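You operate a simulated robot arm through the tools that you are given. There is no shell and no other tool. Be economical: measure what you need, move in short steps, check, and stop when the job is done.

Carry out the task below with a simulated robot arm. There is one attempt and no reset: what you move stays moved.

TASK
Start a run, halt it with the black button, then store the step from the job sheet.
Fine: start with the green button on the stand; carriage home and guard shut; size and rows stay.

The check looks at the end state, three seconds after you hand in, the way a careful person would. Anything else that was tipped, shoved, dropped, spilled or broken makes it a failure. Flat cloth is picked up by pressing the open fingertips on it (5 to 10 N) and closing them slowly along it; thin cloth reads only 2 to 8 mm in the jaws.

THE ROBOT
A 6-joint arm with a fingered hand, fixed in place. Base frame: the origin is at the foot of the arm, x ahead of it, y to its left, z up; the work surface is at about z = 0.94. Units: m, degrees, N and s.
With the tool pointing down near the work surface it reaches from about 0.32 to 0.74 m from the base axis. Its first joint turns from -166.0 to 166.0 degrees. Payload 4 kg.
The TCP is the grasp point between the finger pads, 0.026 m short of the fingertips. In the tool frame z runs along the fingers and y along their closing line. The gripper opens to 0.148 m. The gripper's body begins 0.073 m behind the TCP. The gripper is a hand of 3 fingers: y runs from the thumb to the fingers, the wrist lies at [0, 0, -0.239] in the tool frame, and closing takes about 1.5 s.
Orientation is that of the tool frame in the base frame, as a unit quaternion [x, y, z, w]. With the fingers straight down and closing along the base's y, the tool's x points along the base's -x, its y along +y and its z along -z.

THE INTERFACE
- The arm moves only by the tool move_arm. Its argument "plan" is a list that holds one entry, the list of rows, each a list of 7 numbers: the shift along the base's x, y, z in units of 400 mm (1.0 is 400 mm), then the turn, a rotation vector about the base's x, y, z in units of 180 degrees (1.0 is 180 degrees), then the gripper command, from -1 (fully open) to 1 (shut), values between in proportion. In form: [[[x, y, z, wx, wy, wz, hand], ...]]. A call has 1 to 8 rows; each row is the pose to reach, as a shift and turn from the pose commanded when the call began. A call with a number of a shift or a turn outside -1 to 1 is refused whole. A row lasts 0.2 s, in which the tool goes at most 0.05 m and 8.6 degrees; a call with a longer step from one row to the next is refused whole, and so is a gripper value outside its range. A pose out of reach is approached as far as the arm can. The call stops where the force on the tool passes 40 N (or 10 N more than at its start, if that is more) or the arm is blocked; 0.2 s more then pass. The fingers move at their own pace (about 0.153 m/s each) and stop on an object; they squeeze with about 30 N. The grip force told is the motor's: it shows also when the fingers shut on nothing. Time passes only in rows, and 0.2 s behind the last, so rows that repeat a pose let the fingers close. It gives the time, the measured TCP pose, the force on the tool (base axes), the opening and the grip force at its end, in the units of the frame above (readings bear some noise), with the torque about the TCP (base axes, N m) and any sound that the robot's microphone picked up, and new pictures: "views" is both (left out), scene, wrist or none.
- Cameras (640 x 400 px; columns grow to the right, rows downward): "scene" is fixed at [0.2186, 0.4992, 1.5607]; the picture's right is [-1.00, -0.05, 0.00], its down [-0.02, 0.44, -0.90] and it looks along [0.04, -0.90, -0.44] (base axes); focal length 338 px, centre (320, 200). "wrist" rides on the gripper at [0.068, -0.039, -0.09] in the tool frame; the picture's right is [0.50, 0.87, 0.00], its down [-0.66, 0.38, -0.65] and it looks along [-0.57, 0.33, 0.76] (tool axes); focal length 222 px, centre (320, 200). There is no depth. A picture from a camera that has moved, and an enlarged one, comes with that camera's place and axes in the base frame and with its lens.
- raise_lower(by): slides the trunk up (or, below 0, down) by that many m; the arm rides with it, the base frame stays. It gives what a move gives, with no picture.
- set_grasp(shape): the hand has 3 fingers and takes this shape, open, in about a second: jaw (thumb against the fingers, like two jaws); tri (thumb and two fingers); tip (a fingertip pinch); poke (one finger out to press); point (the index stretched); flat (the hand flat); cup (the hand cupped); fist (a fist). The gripper value then closes the fingers along that shape, each until it touches; the sizes above hold for jaw. It gives what a move gives, with no picture.
- zoom(camera, box): a new picture of the part [left, top, right, bottom] of that camera's present view, enlarged. The clock stands still meanwhile.
- job_done(): hands the job in; it is judged then, once.

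Work in short steps. Places have to be worked out from the pictures, the camera data and where the tool is seen: move nearer, look again, correct. Check each grasp and each placing, and mend what went wrong. You have 120 turns and 200 pictures in all, those below and enlarged ones among them. Open the gripper and draw the arm clear of the work before you hand the job in, unless the task says otherwise; then end with one line.

The tools are called as a command line: name --argument value ..., lists and objects as JSON in quotes. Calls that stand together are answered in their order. move_arm: Moves the arm, as the interface text tells. Its arguments: {"type":"object","properties":{"plan":{"type":"array"},"views":{"type":"string","enum":["both","scene","wrist","none"]}},"required":["plan"]} The other tools are called the same way: raise_lower (by) slides the trunk up or down; set_grasp (shape) gives the hand a shape; zoom (camera, box) takes an enlarged picture of a part of a camera's view; job_done () hands the job in.

At the start:

```text
time: 0.0
tool_pos: [0.121, -0.4515, 1.2994]
tool_rot: [0.0, 1.0, 0.001, 0.0]
wrist_force: [0.0, 0.4, 0.0]
ft_torque: [-0.01, 0.02, -0.01]
opening: 0.1479
grasp_force: 0.1
shape: jaw
trunk travel left (down, up): [-0.525, 0.065]
```

scene: 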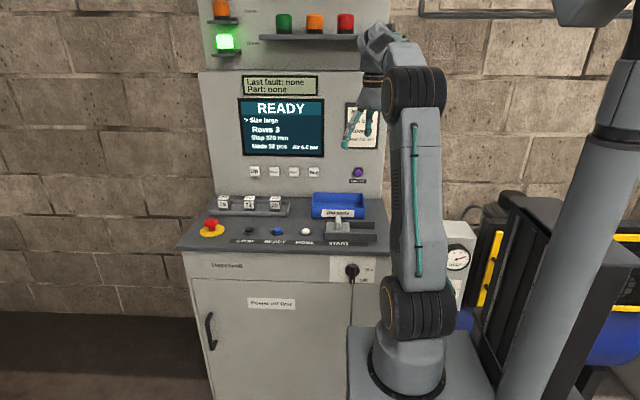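
wrist: 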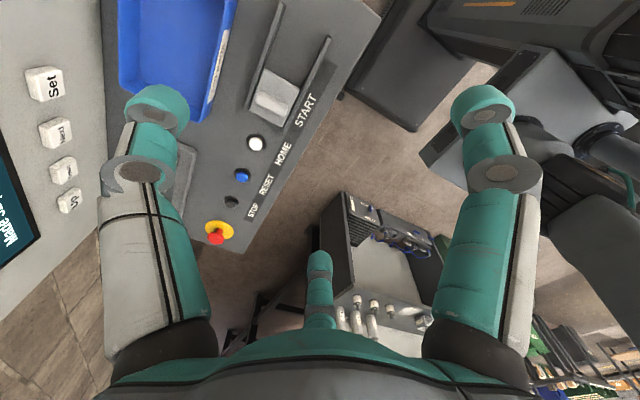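

I'll enlarge the panel areas to read the display, labels and job sheet.

zoom --camera "scene" --box '[170, 170, 400, 314]'

zoom --camera "scene" --box '[200, 60, 400, 185]'

zoom --camera "wrist" --box '[0, 0, 400, 250]'

```text
2.78 times, centred on (285, 242) of scene
camera zoom: at [0.2186, 0.4992, 1.5607], right [-1.0, -0.05, 0.0], down [-0.02, 0.44, -0.9], along [0.04, -0.9, -0.44], focal length 939 px, centre (417, 83)
```

zoom: 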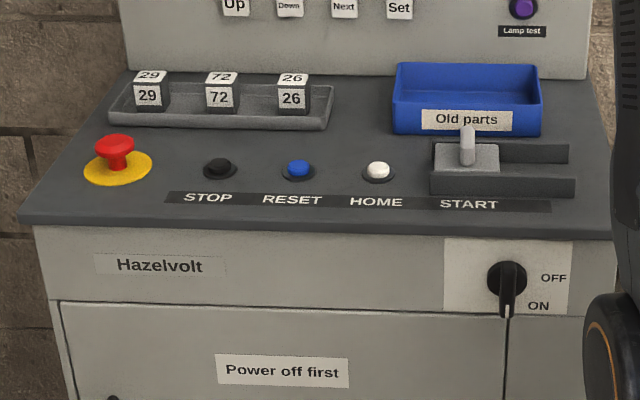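

```text
3.20 times, centred on (300, 122) of scene
camera zoom: at [0.2186, 0.4992, 1.5607], right [-1.0, -0.05, 0.0], down [-0.02, 0.44, -0.9], along [0.04, -0.9, -0.44], focal length 1081 px, centre (384, 448)
```

zoom: 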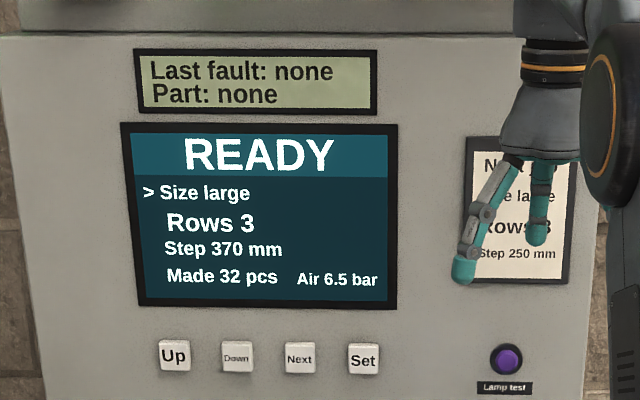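

```text
1.60 times, centred on (200, 125) of wrist
camera zoom: at [0.0546, -0.4897, 1.3886], right [-0.5, 0.87, 0.0], down [0.66, 0.38, 0.65], along [0.57, 0.33, -0.76], focal length 355 px, centre (512, 320)
```

zoom: 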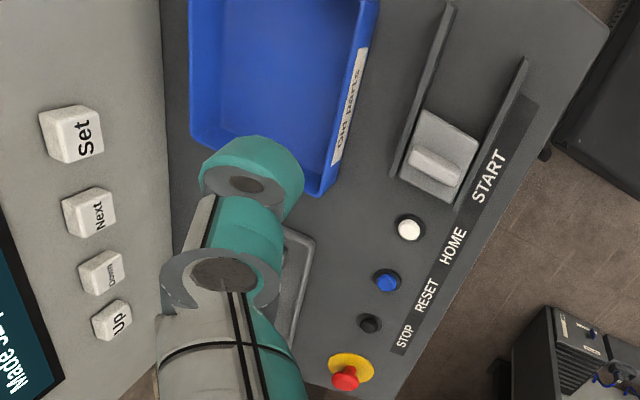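

The sheet reads step 250 mm, and the display shows 370. I need to find the green button on a stand, so I'll look over the rest of the view.

zoom --camera "scene" --box '[420, 180, 640, 318]'

zoom --camera "scene" --box '[190, 0, 390, 125]'

zoom --camera "wrist" --box '[240, 150, 640, 400]'

zoom --camera "wrist" --box '[320, 0, 640, 200]'

```text
2.90 times, centred on (530, 249) of scene
camera zoom: at [0.2186, 0.4992, 1.5607], right [-1.0, -0.05, 0.0], down [-0.02, 0.44, -0.9], along [0.04, -0.9, -0.44], focal length 980 px, centre (-289, 58)
```

zoom: 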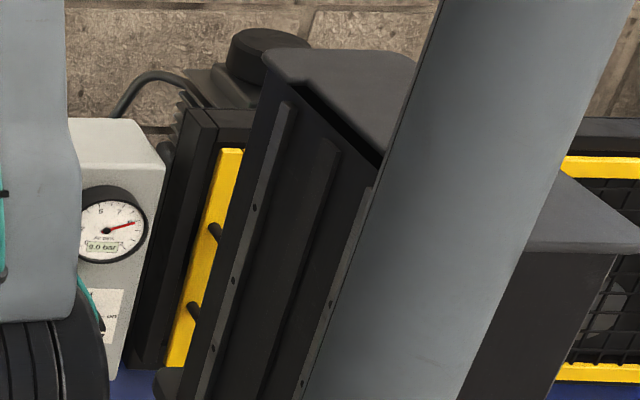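

```text
3.20 times, centred on (290, 62) of scene
camera zoom: at [0.2186, 0.4992, 1.5607], right [-1.0, -0.05, 0.0], down [-0.02, 0.44, -0.9], along [0.04, -0.9, -0.44], focal length 1081 px, centre (416, 640)
```

zoom: 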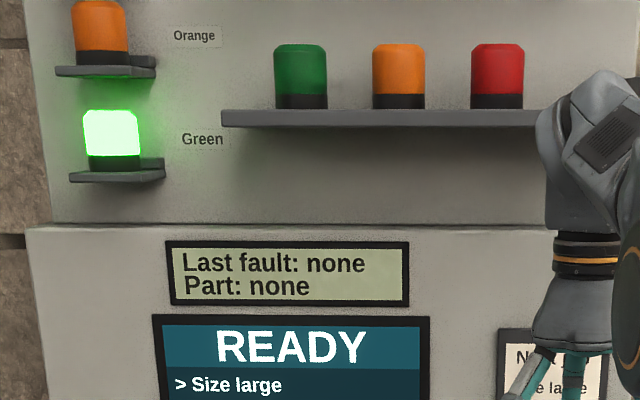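

```text
1.60 times, centred on (440, 275) of wrist
camera zoom: at [0.0546, -0.4897, 1.3886], right [-0.5, 0.87, 0.0], down [0.66, 0.38, 0.65], along [0.57, 0.33, -0.76], focal length 355 px, centre (128, 80)
```

zoom: 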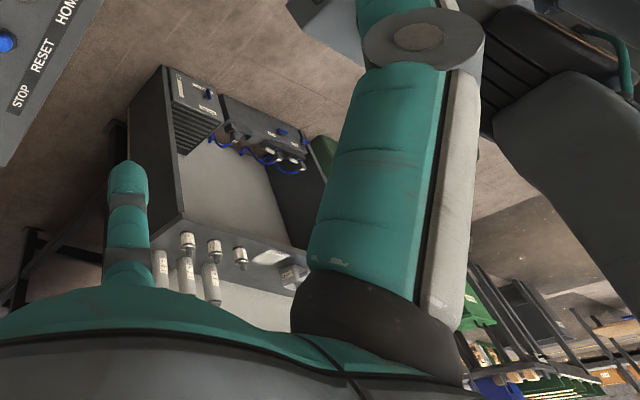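

```text
2.00 times, centred on (480, 100) of wrist
camera zoom: at [0.0546, -0.4897, 1.3886], right [-0.5, 0.87, 0.0], down [0.66, 0.38, 0.65], along [0.57, 0.33, -0.76], focal length 444 px, centre (0, 400)
```

zoom: 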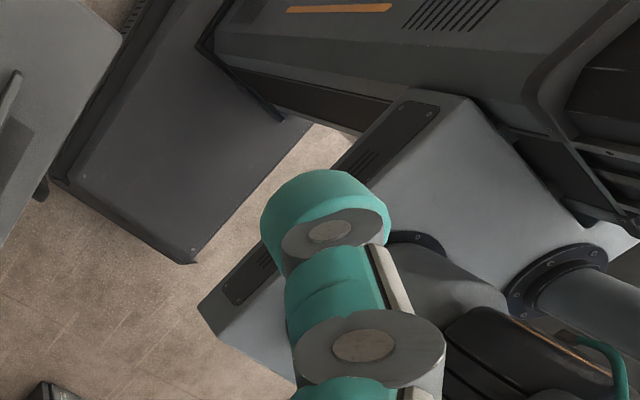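

Nothing green on a stand is visible yet. I'll rotate the hand about vertical to let the wrist camera look around, without moving the arm's place.

move_arm --plan '[[[0, 0, 0, 0, 0, -0.047, -1], [0, 0, 0, 0, 0, -0.094, -1], [0, 0, 0, 0, 0, -0.141, -1], [0, 0, 0, 0, 0, -0.188, -1], [0, 0, 0, 0, 0, -0.235, -1], [0, 0, 0, 0, 0, -0.282, -1], [0, 0, 0, 0, 0, -0.329, -1], [0, 0, 0, 0, 0, -0.376, -1]]]' --views "both"

```text
time: 1.8
tool_pos: [0.0612, -0.5035, 1.3431]
tool_rot: [0.549, 0.836, -0.002, 0.0]
wrist_force: [0.2, 0.1, -0.7]
ft_torque: [0.01, 0.0, 0.0]
opening: 0.148
grasp_force: 0.1
shape: jaw
out of reach, approached as far as the arm can: row 4, 5, 6, 7, 8
trunk travel left (down, up): [-0.525, 0.065]
camera wrist: at [0.0001, -0.4561, 1.4327], right [0.6, 0.8, 0.0], down [0.61, -0.45, 0.65], along [0.52, -0.39, -0.76], focal length 222 px, centre (320, 200)
```

scene: 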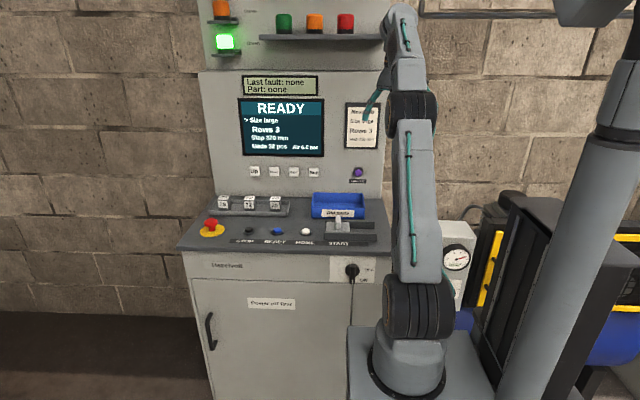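
wrist: 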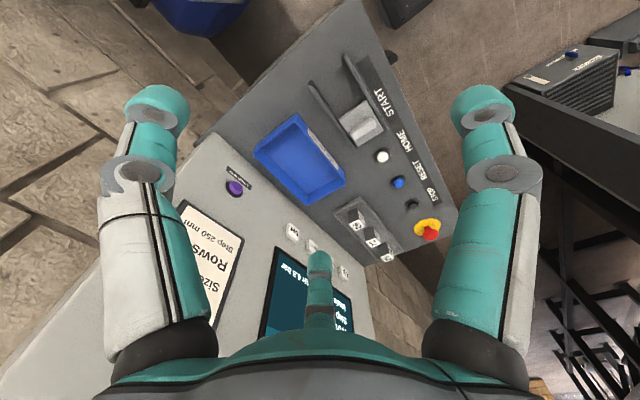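

The console is fully visible from here; I'll go back and rotate the other way to see what's on the +y / +x side.

move_arm --plan '[[[0.0, 0, 0, 0, 0, 0.047, -1], [0.04, 0.04, -0.03, 0, 0, 0.094, -1], [0.08, 0.08, -0.05, 0, 0, 0.141, -1], [0.12, 0.12, -0.08, 0, 0, 0.188, -1], [0.15, 0.13, -0.11, 0, 0, 0.235, -1], [0.15, 0.13, -0.11, 0, 0, 0.282, -1], [0.15, 0.13, -0.11, 0, 0, 0.329, -1], [0.15, 0.13, -0.11, 0, 0, 0.376, -1]]]' --views "none"

move_arm --plan '[[[0, 0, 0, 0, 0, 0.047, -1], [0, 0, 0, 0, 0, 0.094, -1], [0, 0, 0, 0, 0, 0.141, -1], [0, 0, 0, 0, 0, 0.188, -1], [0, 0, 0, 0, 0, 0.235, -1], [0, 0, 0, 0, 0, 0.282, -1], [0, 0, 0, 0, 0, 0.329, -1], [0, 0, 0, 0, 0, 0.376, -1]]]' --views "both"

```text
time: 3.6
tool_pos: [0.1202, -0.4491, 1.2999]
tool_rot: [-0.002, 1.0, 0.0, 0.0]
wrist_force: [-1.0, 0.0, 0.6]
ft_torque: [0.0, -0.02, 0.02]
opening: 0.1478
grasp_force: 0.0
shape: jaw
out of reach, approached as far as the arm can: row 2, 3, 4
trunk travel left (down, up): [-0.525, 0.065]
```

```text
time: 5.4
tool_pos: [0.1212, -0.4498, 1.2995]
tool_rot: [-0.558, 0.83, 0.0, 0.001]
wrist_force: [-0.8, -0.7, -1.3]
ft_torque: [-0.01, 0.0, 0.01]
opening: 0.148
grasp_force: 0.1
shape: jaw
trunk travel left (down, up): [-0.525, 0.065]
camera wrist: at [0.1331, -0.5261, 1.3891], right [-0.99, -0.14, 0.0], down [-0.1, 0.75, 0.65], along [-0.09, 0.65, -0.76], focal length 222 px, centre (320, 200)
```

scene: 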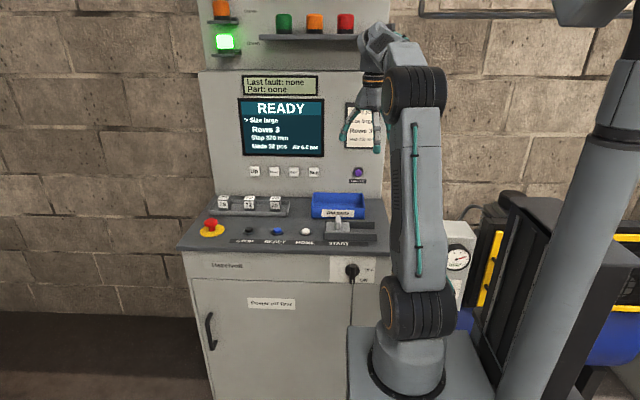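
wrist: 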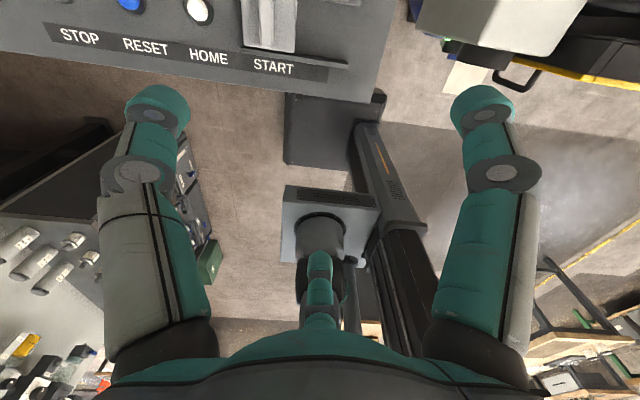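

Something green shows near the gauge box on the -x side; enlarge it, and keep rotating toward -x.

zoom --camera "wrist" --box '[384, 0, 640, 160]'

move_arm --plan '[[[0, 0, 0, 0, 0, 0.047, -1], [0, 0, 0, 0, 0, 0.094, -1], [0, 0, 0, 0, 0, 0.141, -1], [0, 0, 0, 0, 0, 0.188, -1], [0, 0, 0, 0, 0, 0.235, -1], [0, 0, 0, 0, 0, 0.282, -1], [0, 0, 0, 0, 0, 0.329, -1], [0, 0, 0, 0, 0, 0.376, -1]]]' --views "both"

```text
2.50 times, centred on (512, 80) of wrist
camera zoom: at [0.1331, -0.5261, 1.3891], right [-0.99, -0.14, 0.0], down [-0.1, 0.75, 0.65], along [-0.09, 0.65, -0.76], focal length 555 px, centre (-160, 500)
```

zoom: 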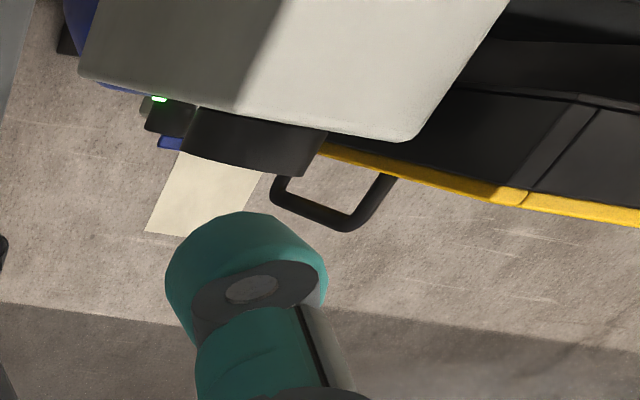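

```text
time: 7.2
tool_pos: [0.121, -0.4493, 1.2999]
tool_rot: [0.925, -0.379, 0.0, 0.0]
wrist_force: [0.4, 1.1, 0.1]
ft_torque: [-0.03, 0.0, 0.0]
opening: 0.1478
grasp_force: 0.1
shape: jaw
trunk travel left (down, up): [-0.525, 0.065]
camera wrist: at [0.198, -0.4677, 1.3895], right [-0.25, -0.97, 0.0], down [-0.73, 0.19, 0.65], along [-0.63, 0.16, -0.76], focal length 222 px, centre (320, 200)
```

scene: 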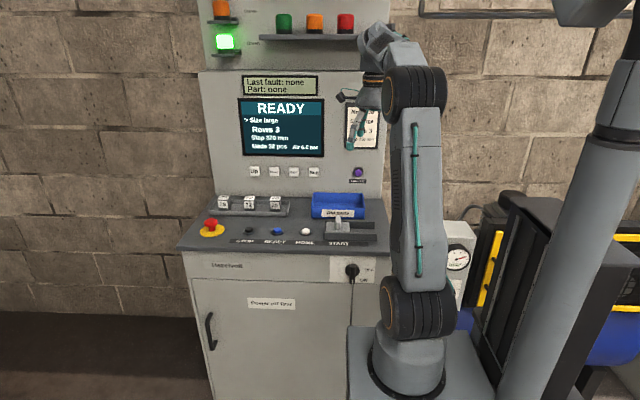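
wrist: 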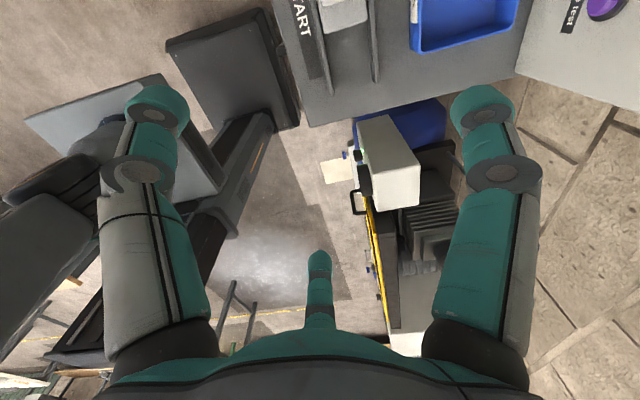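

No separate stand is apparent; the START position on the console has a sliding cover that probably hides the green button. I'll rotate back and take the poke shape.

move_arm --plan '[[[0, 0, 0, 0, 0, -0.047, -1], [0, 0, 0, 0, 0, -0.094, -1], [0, 0, 0, 0, 0, -0.141, -1], [0, 0, 0, 0, 0, -0.188, -1], [0, 0, 0, 0, 0, -0.235, -1], [0, 0, 0, 0, 0, -0.282, -1], [0, 0, 0, 0, 0, -0.329, -1], [0, 0, 0, 0, 0, -0.376, -1]]]' --views "none"

move_arm --plan '[[[0, 0, 0, 0, 0, -0.047, -1], [0, 0, 0, 0, 0, -0.094, -1], [0, 0, 0, 0, 0, -0.141, -1], [0, 0, 0, 0, 0, -0.188, -1], [0, 0, 0, 0, 0, -0.235, -1], [0, 0, 0, 0, 0, -0.282, -1], [0, 0, 0, 0, 0, -0.329, -1], [0, 0, 0, 0, 0, -0.376, -1]]]' --views "none"

set_grasp --shape "poke"

move_arm --plan '[[[0.05, 0, -0.05, 0, 0, 0, 1], [0.1, 0, -0.1, 0, 0, 0, 1], [0.1, 0, -0.15, 0, 0, 0, 1], [0.1, 0, -0.2, 0, 0, 0, 1], [0.1, 0, -0.25, 0, 0, 0, 1], [0.1, 0, -0.25, 0, 0, 0, 1]]]' --views "both"

```text
time: 9.0
tool_pos: [0.1218, -0.45, 1.2996]
tool_rot: [-0.555, 0.832, 0.0, 0.0]
wrist_force: [0.8, -0.2, 0.1]
ft_torque: [-0.04, -0.01, 0.0]
opening: 0.1478
grasp_force: 0.0
shape: jaw
trunk travel left (down, up): [-0.525, 0.065]
```

```text
time: 10.8
tool_pos: [0.1207, -0.4487, 1.2983]
tool_rot: [0.002, 1.0, 0.0, 0.0]
wrist_force: [0.5, 0.0, -0.8]
ft_torque: [-0.03, 0.01, 0.02]
opening: 0.1479
grasp_force: 0.0
shape: jaw
trunk travel left (down, up): [-0.525, 0.065]
```

```text
time: 11.7
tool_pos: [0.122, -0.4499, 1.3001]
tool_rot: [0.0, 1.0, -0.001, 0.0]
wrist_force: [0.9, -0.6, 0.3]
ft_torque: [0.02, -0.03, 0.0]
opening: 0.0
grasp_force: 0.0
shape: poke
trunk travel left (down, up): [-0.525, 0.065]
```

```text
time: 13.1
tool_pos: [0.1597, -0.4508, 1.2014]
tool_rot: [0.0, 1.0, 0.0, 0.0]
wrist_force: [0.0, -0.2, -0.3]
ft_torque: [-0.02, 0.02, -0.01]
opening: 0.0
grasp_force: 30.2
shape: jaw
trunk travel left (down, up): [-0.525, 0.065]
camera wrist: at [0.0943, -0.4891, 1.2907], right [-0.5, 0.87, 0.0], down [0.66, 0.38, 0.65], along [0.57, 0.33, -0.76], focal length 222 px, centre (320, 200)
```

scene: 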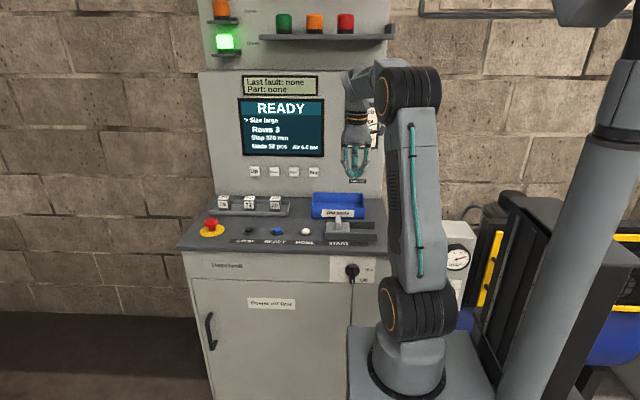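
wrist: 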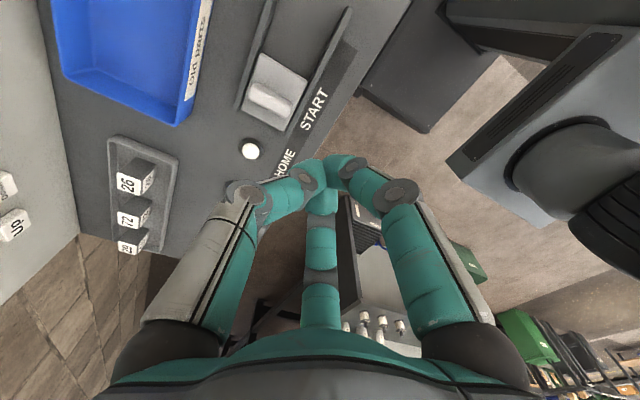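

Commanding 1 closed to a jaw; I'll set poke again and try value -1. Also zoom to examine the START slider.

zoom --camera "wrist" --box '[200, 0, 400, 125]'

set_grasp --shape "poke"

move_arm --plan '[[[0.05, 0, 0, 0, 0, 0, -1], [0.1, 0, -0.05, 0, 0, 0, -1], [0.15, 0, -0.1, 0, 0, 0, -1], [0.15, 0, -0.1, 0, 0, 0, -1]]]' --views "both"

```text
3.20 times, centred on (300, 62) of wrist
camera zoom: at [0.0943, -0.4891, 1.2907], right [-0.5, 0.87, 0.0], down [0.66, 0.38, 0.65], along [0.57, 0.33, -0.76], focal length 711 px, centre (384, 640)
```

zoom: 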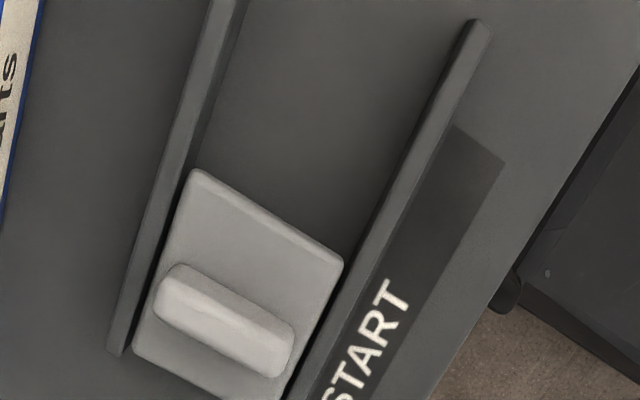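

```text
time: 14.0
tool_pos: [0.1603, -0.4502, 1.2012]
tool_rot: [0.0, 1.0, 0.0, 0.001]
wrist_force: [-0.7, 0.0, -0.1]
ft_torque: [0.02, 0.01, -0.01]
opening: 0.0
grasp_force: 0.0
shape: poke
trunk travel left (down, up): [-0.525, 0.065]
```

```text
time: 15.0
tool_pos: [0.2169, -0.452, 1.1641]
tool_rot: [-0.003, 1.0, 0.002, 0.002]
wrist_force: [0.0, 0.3, 0.5]
ft_torque: [0.02, -0.01, 0.01]
opening: 0.0003
grasp_force: 0.3
shape: poke
out of reach, approached as far as the arm can: row 3, 4
trunk travel left (down, up): [-0.525, 0.065]
camera wrist: at [0.1512, -0.4912, 1.2533], right [-0.5, 0.86, 0.0], down [0.65, 0.38, 0.66], along [0.57, 0.33, -0.75], focal length 222 px, centre (320, 200)
```

scene: 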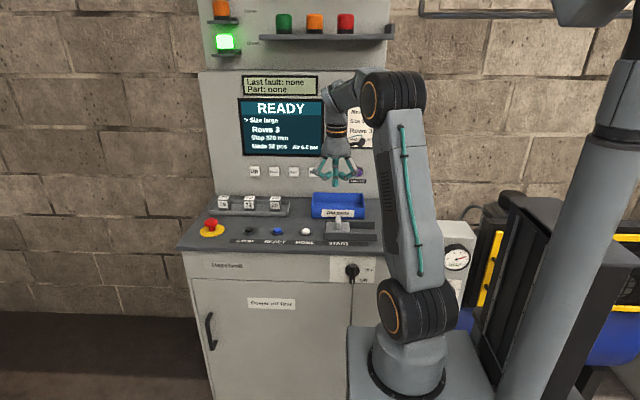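
wrist: 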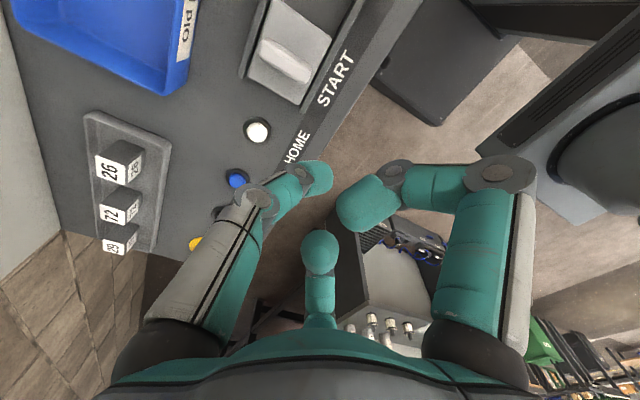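

Let me see which finger is extended in the poke shape.

zoom --camera "scene" --box '[280, 100, 400, 200]'

zoom --camera "wrist" --box '[200, 130, 440, 330]'

```text
4.00 times, centred on (340, 150) of scene
camera zoom: at [0.2186, 0.4992, 1.5607], right [-1.0, -0.05, 0.0], down [-0.02, 0.44, -0.9], along [0.04, -0.9, -0.44], focal length 1352 px, centre (240, 400)
```

zoom: 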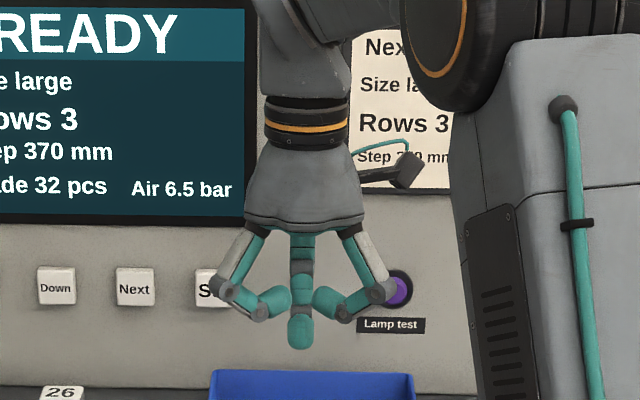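

```text
2.00 times, centred on (320, 230) of wrist
camera zoom: at [0.1512, -0.4912, 1.2533], right [-0.5, 0.86, 0.0], down [0.65, 0.38, 0.66], along [0.57, 0.33, -0.75], focal length 444 px, centre (320, 140)
```

zoom: 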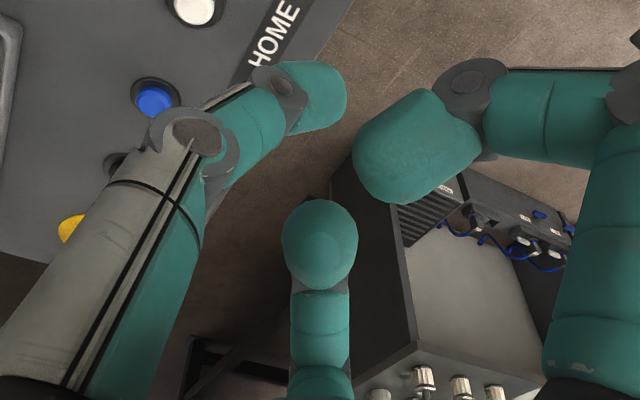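

The poke shape is hard to place. I'll look at the "point" shape to compare.

set_grasp --shape "point"

zoom --camera "scene" --box '[280, 100, 400, 200]'

zoom --camera "wrist" --box '[0, 0, 640, 400]'

```text
time: 15.9
tool_pos: [0.2175, -0.451, 1.1648]
tool_rot: [-0.002, 1.0, 0.003, 0.002]
wrist_force: [0.1, -0.3, -0.6]
ft_torque: [0.0, -0.02, -0.02]
opening: 0.1421
grasp_force: 0.1
shape: point
trunk travel left (down, up): [-0.525, 0.065]
```

```text
4.00 times, centred on (340, 150) of scene
camera zoom: at [0.2186, 0.4992, 1.5607], right [-1.0, -0.05, 0.0], down [-0.02, 0.44, -0.9], along [0.04, -0.9, -0.44], focal length 1352 px, centre (240, 400)
```

zoom: 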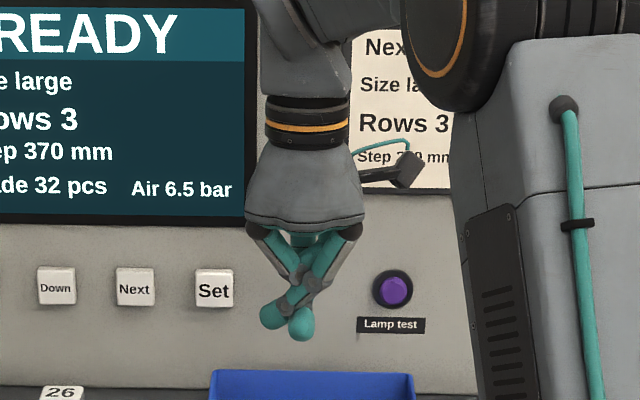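

```text
1.00 times, centred on (320, 200) of wrist (not enlarged: the box is as wide or as high as the picture)
camera zoom: at [0.1508, -0.4912, 1.2536], right [-0.5, 0.86, 0.0], down [0.65, 0.38, 0.66], along [0.57, 0.33, -0.75], focal length 222 px, centre (320, 200)
```

zoom: 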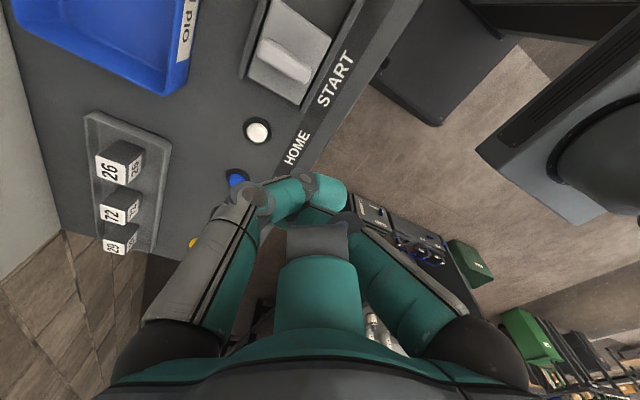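

Neither shape is clearly better than the shut jaw, whose tips sit on the tool axis 26 mm past the TCP. From the wrist view: slider handle ≈(0.205,-0.50), HOME ≈(0.31,-0.50), RESET ≈(0.41,-0.50), STOP ≈(0.51,-0.50). I'll take the jaw shut and go beside the handle on its +x side.

set_grasp --shape "jaw"

move_arm --plan '[[[0.03, -0.03, 0, 0, 0, 0, 1], [0.07, -0.07, -0.03, 0, 0, 0, 1], [0.1, -0.1, -0.07, 0, 0, 0, 1], [0.125, -0.125, -0.12, 0, 0, 0, 1], [0.125, -0.125, -0.12, 0, 0, 0, 1], [0.125, -0.125, -0.12, 0, 0, 0, 1], [0.125, -0.125, -0.12, 0, 0, 0, 1]]]' --views "both"

```text
time: 16.8
tool_pos: [0.2169, -0.4517, 1.1643]
tool_rot: [-0.003, 1.0, 0.003, 0.001]
wrist_force: [0.0, -0.7, 0.4]
ft_torque: [-0.03, -0.03, 0.0]
opening: 0.148
grasp_force: 0.1
shape: jaw
trunk travel left (down, up): [-0.525, 0.065]
```

```text
time: 18.4
tool_pos: [0.2536, -0.5177, 1.1278]
tool_rot: [-0.006, 1.0, 0.005, 0.002]
wrist_force: [-0.4, 1.0, 0.5]
ft_torque: [-0.03, 0.01, -0.01]
opening: 0.0001
grasp_force: 29.6
shape: jaw
out of reach, approached as far as the arm can: row 2, 3, 4, 5, 6, 7
trunk travel left (down, up): [-0.525, 0.065]
camera wrist: at [0.1889, -0.5579, 1.2168], right [-0.51, 0.86, 0.01], down [0.65, 0.38, 0.66], along [0.57, 0.34, -0.75], focal length 222 px, centre (320, 200)
```

scene: 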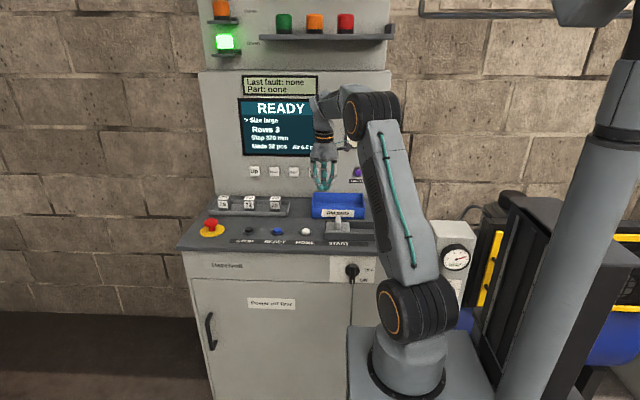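
wrist: 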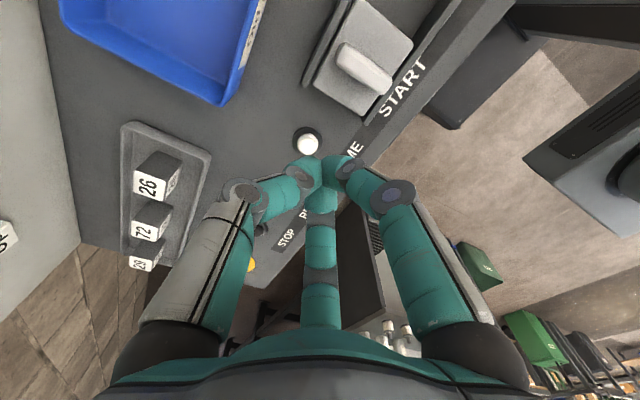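

Reach is limited at this height; raising the trunk should help, since the shoulder seems low. Then I'll descend toward the handle.

raise_lower --by 0.06

move_arm --plan '[[[0, 0, -0.05, 0, 0, 0, 1], [0, 0, -0.1, 0, 0, 0, 1], [0, 0, -0.15, 0, 0, 0, 1], [0, 0, -0.15, 0, 0, 0, 1]]]' --views "none"

```text
time: 19.4
tool_pos: [0.255, -0.517, 1.1879]
tool_rot: [-0.005, 1.0, 0.006, 0.002]
wrist_force: [0.9, -0.1, -0.1]
ft_torque: [-0.04, -0.02, 0.02]
opening: 0.0002
grasp_force: 30.0
shape: jaw
trunk travel left (down, up): [-0.585, 0.005]
```

```text
time: 20.4
tool_pos: [0.2437, -0.5335, 1.139]
tool_rot: [-0.011, 1.0, 0.011, 0.005]
wrist_force: [-0.2, -0.1, 0.0]
ft_torque: [-0.02, -0.01, 0.02]
opening: 0.0003
grasp_force: 30.1
shape: jaw
out of reach, approached as far as the arm can: row 1, 2, 3, 4
trunk travel left (down, up): [-0.585, 0.005]
```

The pose drifts rather than descends; a wrist joint limit looks likely, since turning negative failed earlier while positive was free. I'll turn the hand about +45° and retry.

move_arm --plan '[[[0.0, 0, 0.02, 0, 0, 0.045, 1], [0, 0, 0.02, 0, 0, 0.09, 1], [0, 0, 0.02, 0, 0, 0.135, 1], [0, 0.0, 0.02, 0, 0, 0.18, 1], [0, 0, 0.02, 0, 0, 0.225, 1], [0, 0, 0.02, 0, 0, 0.27, 1], [0, 0, 0.02, 0, 0, 0.27, 1]]]' --views "both"

```text
time: 22.0
tool_pos: [0.2422, -0.5332, 1.1461]
tool_rot: [-0.417, 0.909, 0.005, -0.001]
wrist_force: [0.2, -0.2, 1.2]
ft_torque: [-0.03, 0.0, -0.01]
opening: 0.0
grasp_force: 30.1
shape: jaw
trunk travel left (down, up): [-0.585, 0.005]
camera wrist: at [0.2299, -0.6096, 1.2356], right [-0.98, 0.19, 0.01], down [0.14, 0.74, 0.66], along [0.12, 0.65, -0.75], focal length 222 px, centre (320, 200)
```

scene: 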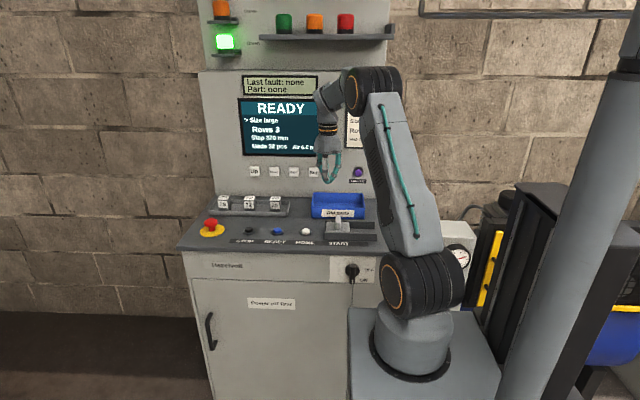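
wrist: 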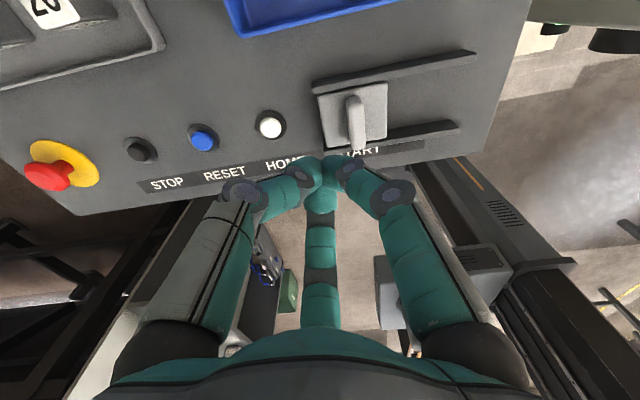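

That freed the wrist and gives a great view. Handle ≈(0.209,-0.508), top ≈1.0. I descend on its +x side.

move_arm --plan '[[[0.02, 0.03, -0.06, 0, 0, 0, 1], [0.04, 0.06, -0.12, 0, 0, 0, 1], [0.04, 0.06, -0.18, 0, 0, 0, 1], [0.04, 0.06, -0.24, 0, 0, 0, 1], [0.04, 0.06, -0.24, 0, 0, 0, 1]]]' --views "both"

```text
time: 23.2
tool_pos: [0.2572, -0.5098, 1.049]
tool_rot: [-0.417, 0.909, 0.006, -0.001]
wrist_force: [0.1, 0.0, 0.0]
ft_torque: [-0.01, -0.05, -0.03]
opening: 0.0
grasp_force: 30.7
shape: jaw
trunk travel left (down, up): [-0.585, 0.005]
camera wrist: at [0.2449, -0.5862, 1.139], right [-0.98, 0.19, 0.01], down [0.15, 0.74, 0.66], along [0.12, 0.65, -0.75], focal length 222 px, centre (320, 200)
```

scene: 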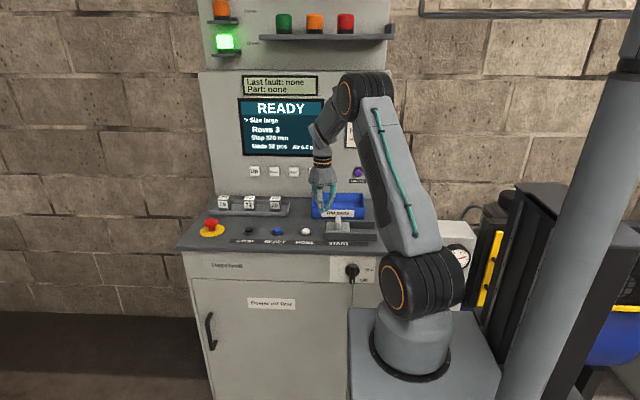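
wrist: 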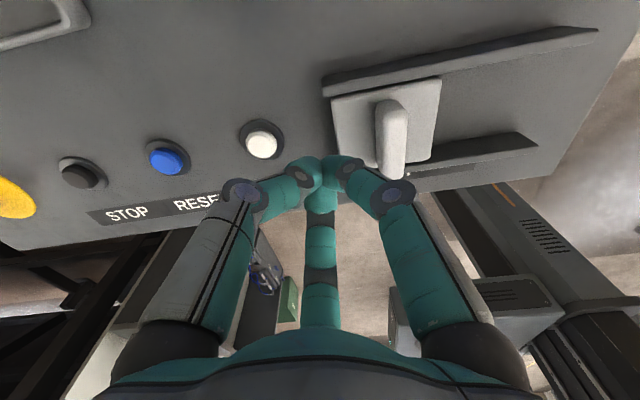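

Handle confirmed at x≈0.21. I lower the tips to about z 0.985 and begin pushing -x.

move_arm --plan '[[[0, 0, -0.05, 0, 0, 0, 1], [0, 0, -0.09, 0, 0, 0, 1], [-0.04, 0, -0.09, 0, 0, 0, 1], [-0.07, 0, -0.09, 0, 0, 0, 1], [-0.1, 0, -0.09, 0, 0, 0, 1]]]' --views "wrist"

```text
time: 24.4
tool_pos: [0.2183, -0.5083, 1.0149]
tool_rot: [-0.416, 0.909, 0.005, -0.001]
wrist_force: [-1.5, 0.1, 0.2]
ft_torque: [0.01, -0.02, -0.01]
opening: 0.0002
grasp_force: 30.0
shape: jaw
trunk travel left (down, up): [-0.585, 0.005]
camera wrist: at [0.2051, -0.586, 1.1033], right [-0.98, 0.19, 0.01], down [0.15, 0.74, 0.66], along [0.12, 0.65, -0.75], focal length 222 px, centre (320, 200)
```

wrist: 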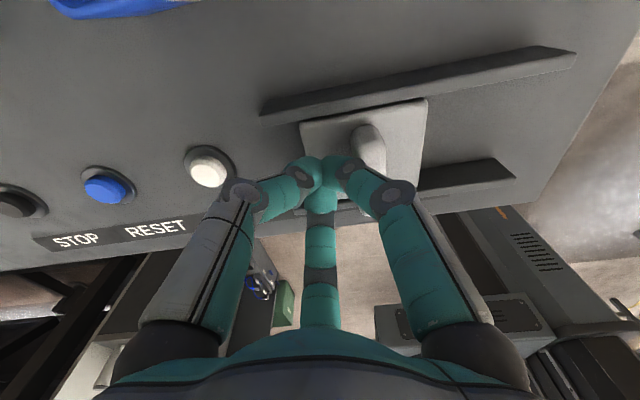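

The cover is sliding along its rails with little force. Continue pushing -x.

move_arm --plan '[[[-0.04, 0, 0, 0, 0, 0, 1], [-0.08, 0, 0, 0, 0, 0, 1], [-0.12, 0, 0, 0, 0, 0, 1], [-0.15, 0, 0, 0, 0, 0, 1], [-0.17, 0, 0, 0, 0, 0, 1]]]' --views "both"

```text
time: 25.6
tool_pos: [0.151, -0.508, 1.0151]
tool_rot: [-0.417, 0.909, 0.005, -0.001]
wrist_force: [0.0, -0.2, 1.1]
ft_torque: [0.0, -0.03, -0.04]
opening: 0.0002
grasp_force: 30.3
shape: jaw
trunk travel left (down, up): [-0.585, 0.005]
camera wrist: at [0.1374, -0.5855, 1.1033], right [-0.98, 0.19, 0.01], down [0.15, 0.74, 0.66], along [0.12, 0.65, -0.75], focal length 222 px, centre (320, 200)
```

scene: 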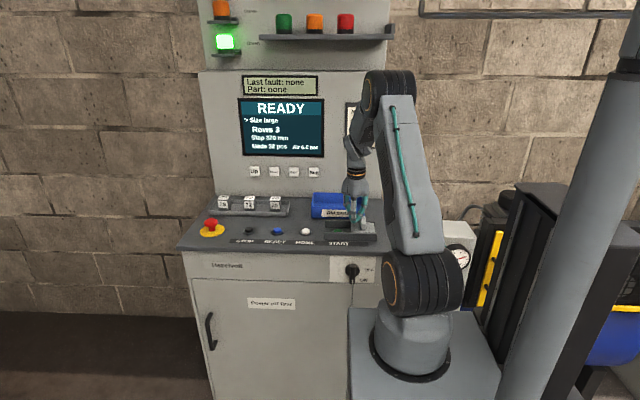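
wrist: 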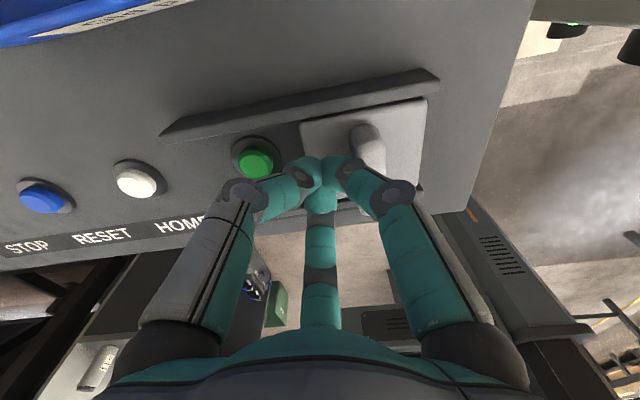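

The green button is revealed at ≈(0.203,-0.507). Before starting I'll do a dry hover over STOP to verify reach and its location, and see that the cover stays open.

move_arm --plan '[[[0.03, 0, 0.1, 0, 0, 0, 1], [0.14, 0, 0.1, 0, 0, 0, 1], [0.25, 0, 0.1, 0, 0, 0, 1], [0.36, 0, 0.1, 0, 0, 0, 1], [0.47, 0, 0.1, 0, 0, 0, 1], [0.58, 0, 0.1, 0, 0, 0, 1], [0.69, 0, 0.1, 0, 0, 0, 1], [0.8, 0, 0.1, 0, 0, 0, 1]]]' --views "both"

```text
time: 27.4
tool_pos: [0.4691, -0.5094, 1.0535]
tool_rot: [-0.416, 0.91, 0.006, 0.0]
wrist_force: [0.5, -0.5, 0.5]
ft_torque: [0.04, 0.01, -0.02]
opening: 0.0002
grasp_force: 29.4
shape: jaw
trunk travel left (down, up): [-0.585, 0.005]
camera wrist: at [0.4562, -0.5858, 1.1433], right [-0.98, 0.19, 0.01], down [0.15, 0.74, 0.66], along [0.12, 0.65, -0.75], focal length 222 px, centre (320, 200)
```

scene: 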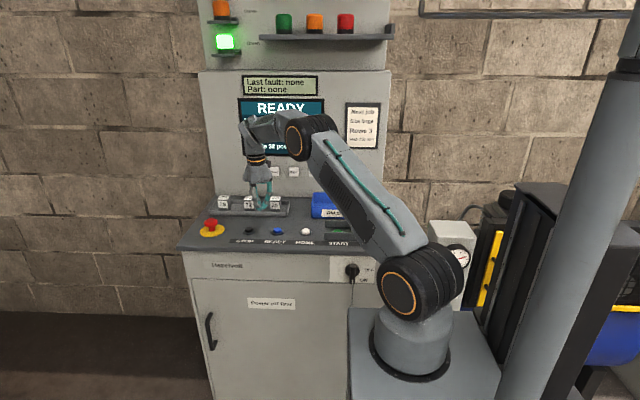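
wrist: 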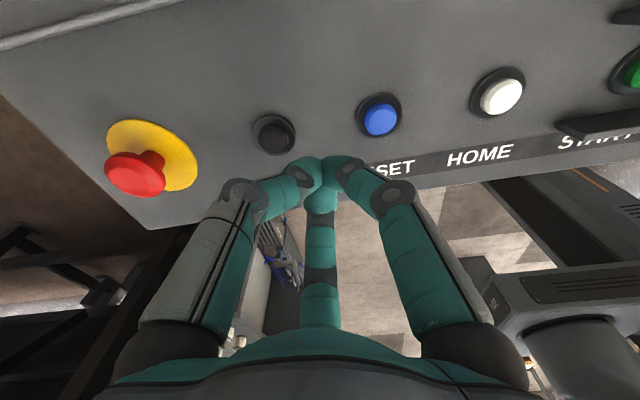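

Reach is fine; STOP is at ≈(0.511,-0.507). The job sheet is unobstructed, so I'll read it, then go back over START.

zoom --camera "scene" --box '[335, 95, 391, 155]'

move_arm --plan '[[[-0.11, 0.0, 0, 0, 0, 0, 1], [-0.22, 0, 0, 0, 0, 0, 1], [-0.33, 0, 0, 0, 0, 0, 1], [-0.44, 0, 0, 0, 0, 0, 1], [-0.55, 0, 0, 0, 0, 0, 1], [-0.6525, 0, 0, 0, 0, 0, 1], [-0.6525, 0, 0, 0, 0, 0, 1]]]' --views "wrist"

```text
6.67 times, centred on (363, 125) of scene
camera zoom: at [0.2186, 0.4992, 1.5607], right [-1.0, -0.05, 0.0], down [-0.02, 0.44, -0.9], along [0.04, -0.9, -0.44], focal length 2253 px, centre (33, 700)
```

zoom: 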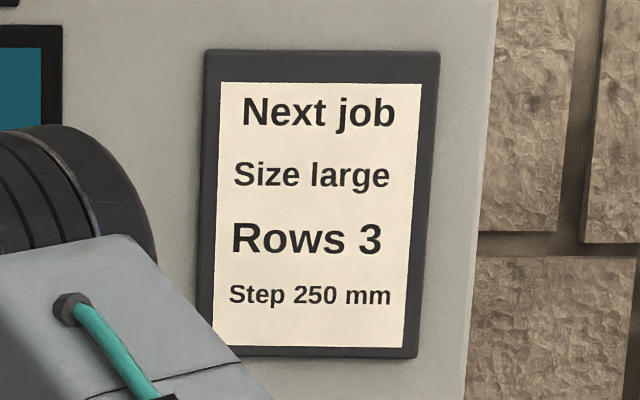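

```text
time: 29.0
tool_pos: [0.2068, -0.5095, 1.0554]
tool_rot: [-0.417, 0.909, 0.005, -0.001]
wrist_force: [0.8, -0.8, -0.4]
ft_torque: [0.01, -0.02, 0.03]
opening: 0.0002
grasp_force: 29.9
shape: jaw
trunk travel left (down, up): [-0.585, 0.005]
camera wrist: at [0.1946, -0.5863, 1.1438], right [-0.98, 0.19, 0.01], down [0.15, 0.74, 0.66], along [0.12, 0.65, -0.75], focal length 222 px, centre (320, 200)
```

wrist: 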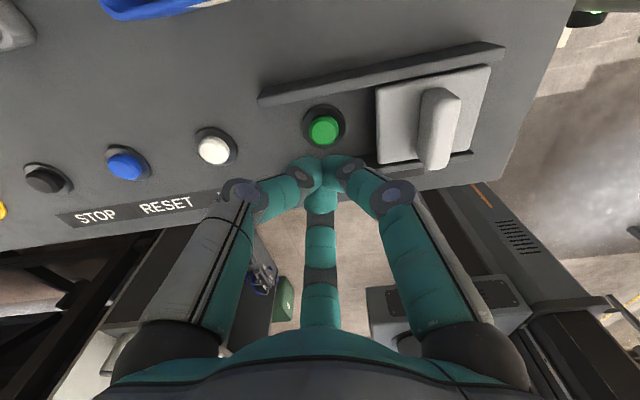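

Aligned over green at (0.206,-0.506). Press START.

move_arm --plan '[[[0, 0.005, -0.07, 0, 0, 0, 1], [0, 0.005, -0.13, 0, 0, 0, 1], [0, 0.005, -0.15, 0, 0, 0, 1], [0, 0.005, -0.165, 0, 0, 0, 1], [0, 0.005, -0.18, 0, 0, 0, 1], [0, 0.005, -0.19, 0, 0, 0, 1]]]' --views "both"

```text
time: 30.4
tool_pos: [0.2076, -0.5073, 0.979]
tool_rot: [-0.416, 0.909, 0.006, 0.0]
wrist_force: [-0.6, -0.1, 1.6]
ft_torque: [-0.03, 0.0, 0.02]
opening: 0.0
grasp_force: 30.3
shape: jaw
trunk travel left (down, up): [-0.585, 0.005]
camera wrist: at [0.1956, -0.5839, 1.068], right [-0.98, 0.19, 0.01], down [0.15, 0.74, 0.66], along [0.12, 0.65, -0.75], focal length 222 px, centre (320, 200)
```

scene: 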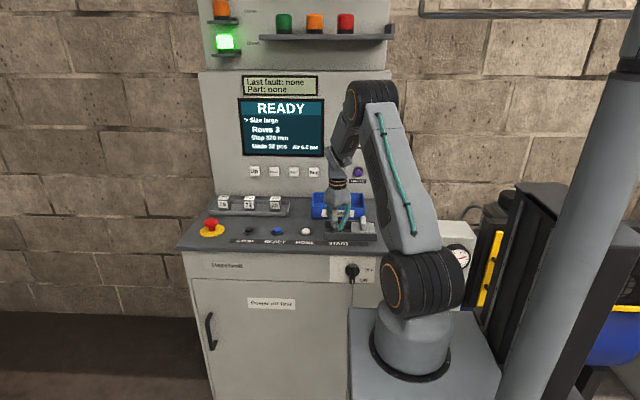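
wrist: 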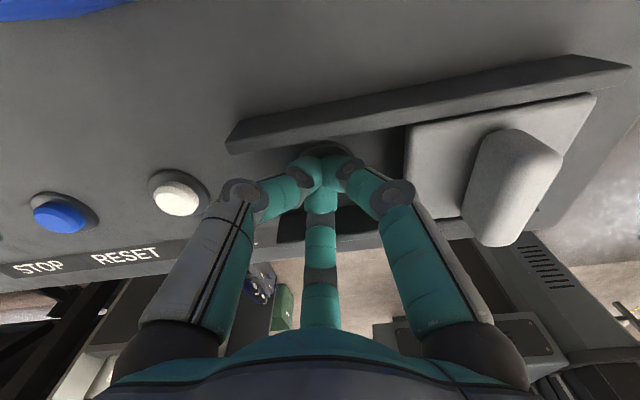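

Tips at z≈0.953 with only the first hint of force; keep pressing in small steps.

move_arm --plan '[[[0, 0, -0.01, 0, 0, 0, 1], [0, 0, -0.02, 0, 0, 0, 1], [0, 0, -0.03, 0, 0, 0, 1], [0, 0, -0.04, 0, 0, 0, 1]]]' --views "scene"

```text
time: 31.1
tool_pos: [0.2082, -0.5078, 0.974]
tool_rot: [-0.416, 0.909, 0.0, -0.002]
wrist_force: [-3.0, 5.6, 31.3]
ft_torque: [0.25, 0.12, 0.02]
opening: 0.0002
grasp_force: 29.9
shape: jaw
trunk travel left (down, up): [-0.585, 0.005]
heard: click
stopped in row 3: the force on the tool passed its limit at 44 N (the readings are from after the stop); the commanded pose is now the measured one
```

scene: 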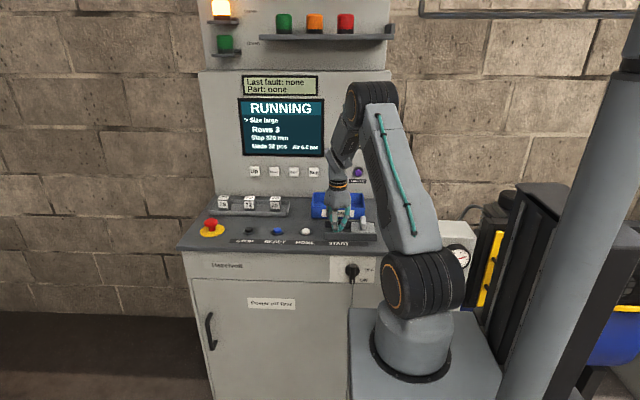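

RUNNING. Lift and cross to STOP quickly.

move_arm --plan '[[[0, 0, 0.1, 0, 0, 0, 1], [0.09, 0, 0.14, 0, 0, 0, 1], [0.21, 0, 0.14, 0, 0, 0, 1], [0.33, 0, 0.14, 0, 0, 0, 1], [0.45, 0, 0.14, 0, 0, 0, 1], [0.57, 0, 0.14, 0, 0, 0, 1], [0.68, 0, 0.13, 0, 0, 0, 1], [0.7575, 0, 0.07, 0, 0, 0, 1]]]' --views "both"

```text
time: 32.9
tool_pos: [0.5136, -0.5104, 0.9988]
tool_rot: [-0.417, 0.909, 0.003, -0.001]
wrist_force: [0.3, 0.0, 0.2]
ft_torque: [0.01, -0.02, -0.03]
opening: 0.0001
grasp_force: 30.6
shape: jaw
trunk travel left (down, up): [-0.585, 0.005]
camera wrist: at [0.4993, -0.5871, 1.0879], right [-0.98, 0.19, 0.0], down [0.14, 0.74, 0.66], along [0.12, 0.64, -0.75], focal length 222 px, centre (320, 200)
```

scene: 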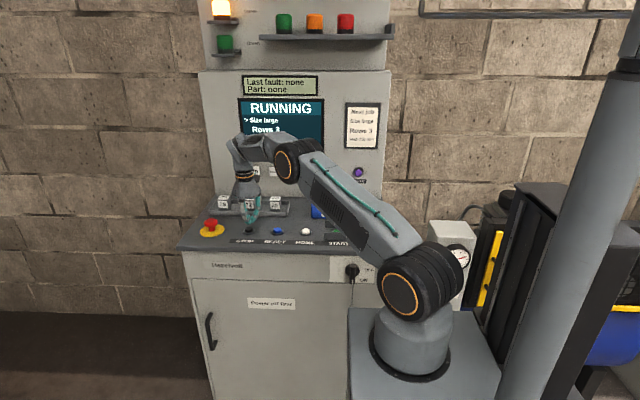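
wrist: 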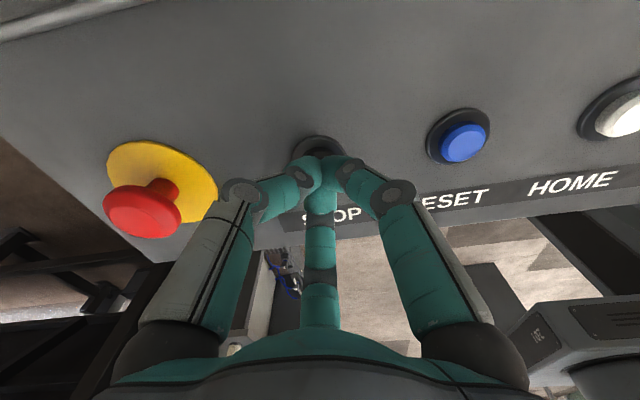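

Aligned over the black button; press down.

move_arm --plan '[[[0, 0.005, -0.035, 0, 0, 0, 1], [0, 0.005, -0.05, 0, 0, 0, 1], [0, 0.005, -0.06, 0, 0, 0, 1], [0, 0.005, -0.07, 0, 0, 0, 1], [0, 0.005, -0.08, 0, 0, 0, 1], [0, 0.005, -0.09, 0, 0, 0, 1]]]' --views "scene"

```text
time: 34.2
tool_pos: [0.5114, -0.5094, 0.9752]
tool_rot: [-0.417, 0.909, -0.005, 0.002]
wrist_force: [-2.8, 1.7, 22.9]
ft_torque: [0.1, 0.11, -0.03]
opening: 0.0001
grasp_force: 30.5
shape: jaw
trunk travel left (down, up): [-0.585, 0.005]
heard: click
stopped in row 6: the force on the tool passed its limit at 44 N (the readings are from after the stop); the commanded pose is now the measured one
```

scene: 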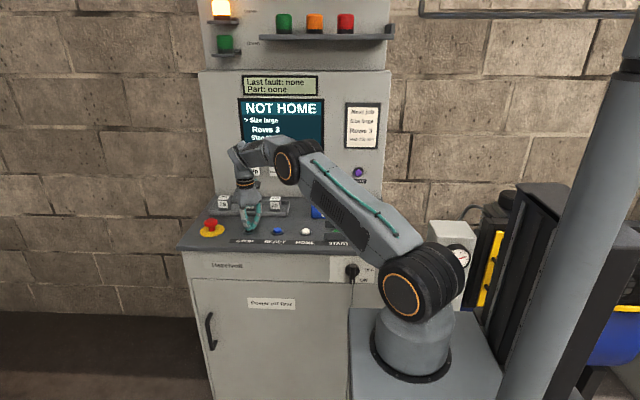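

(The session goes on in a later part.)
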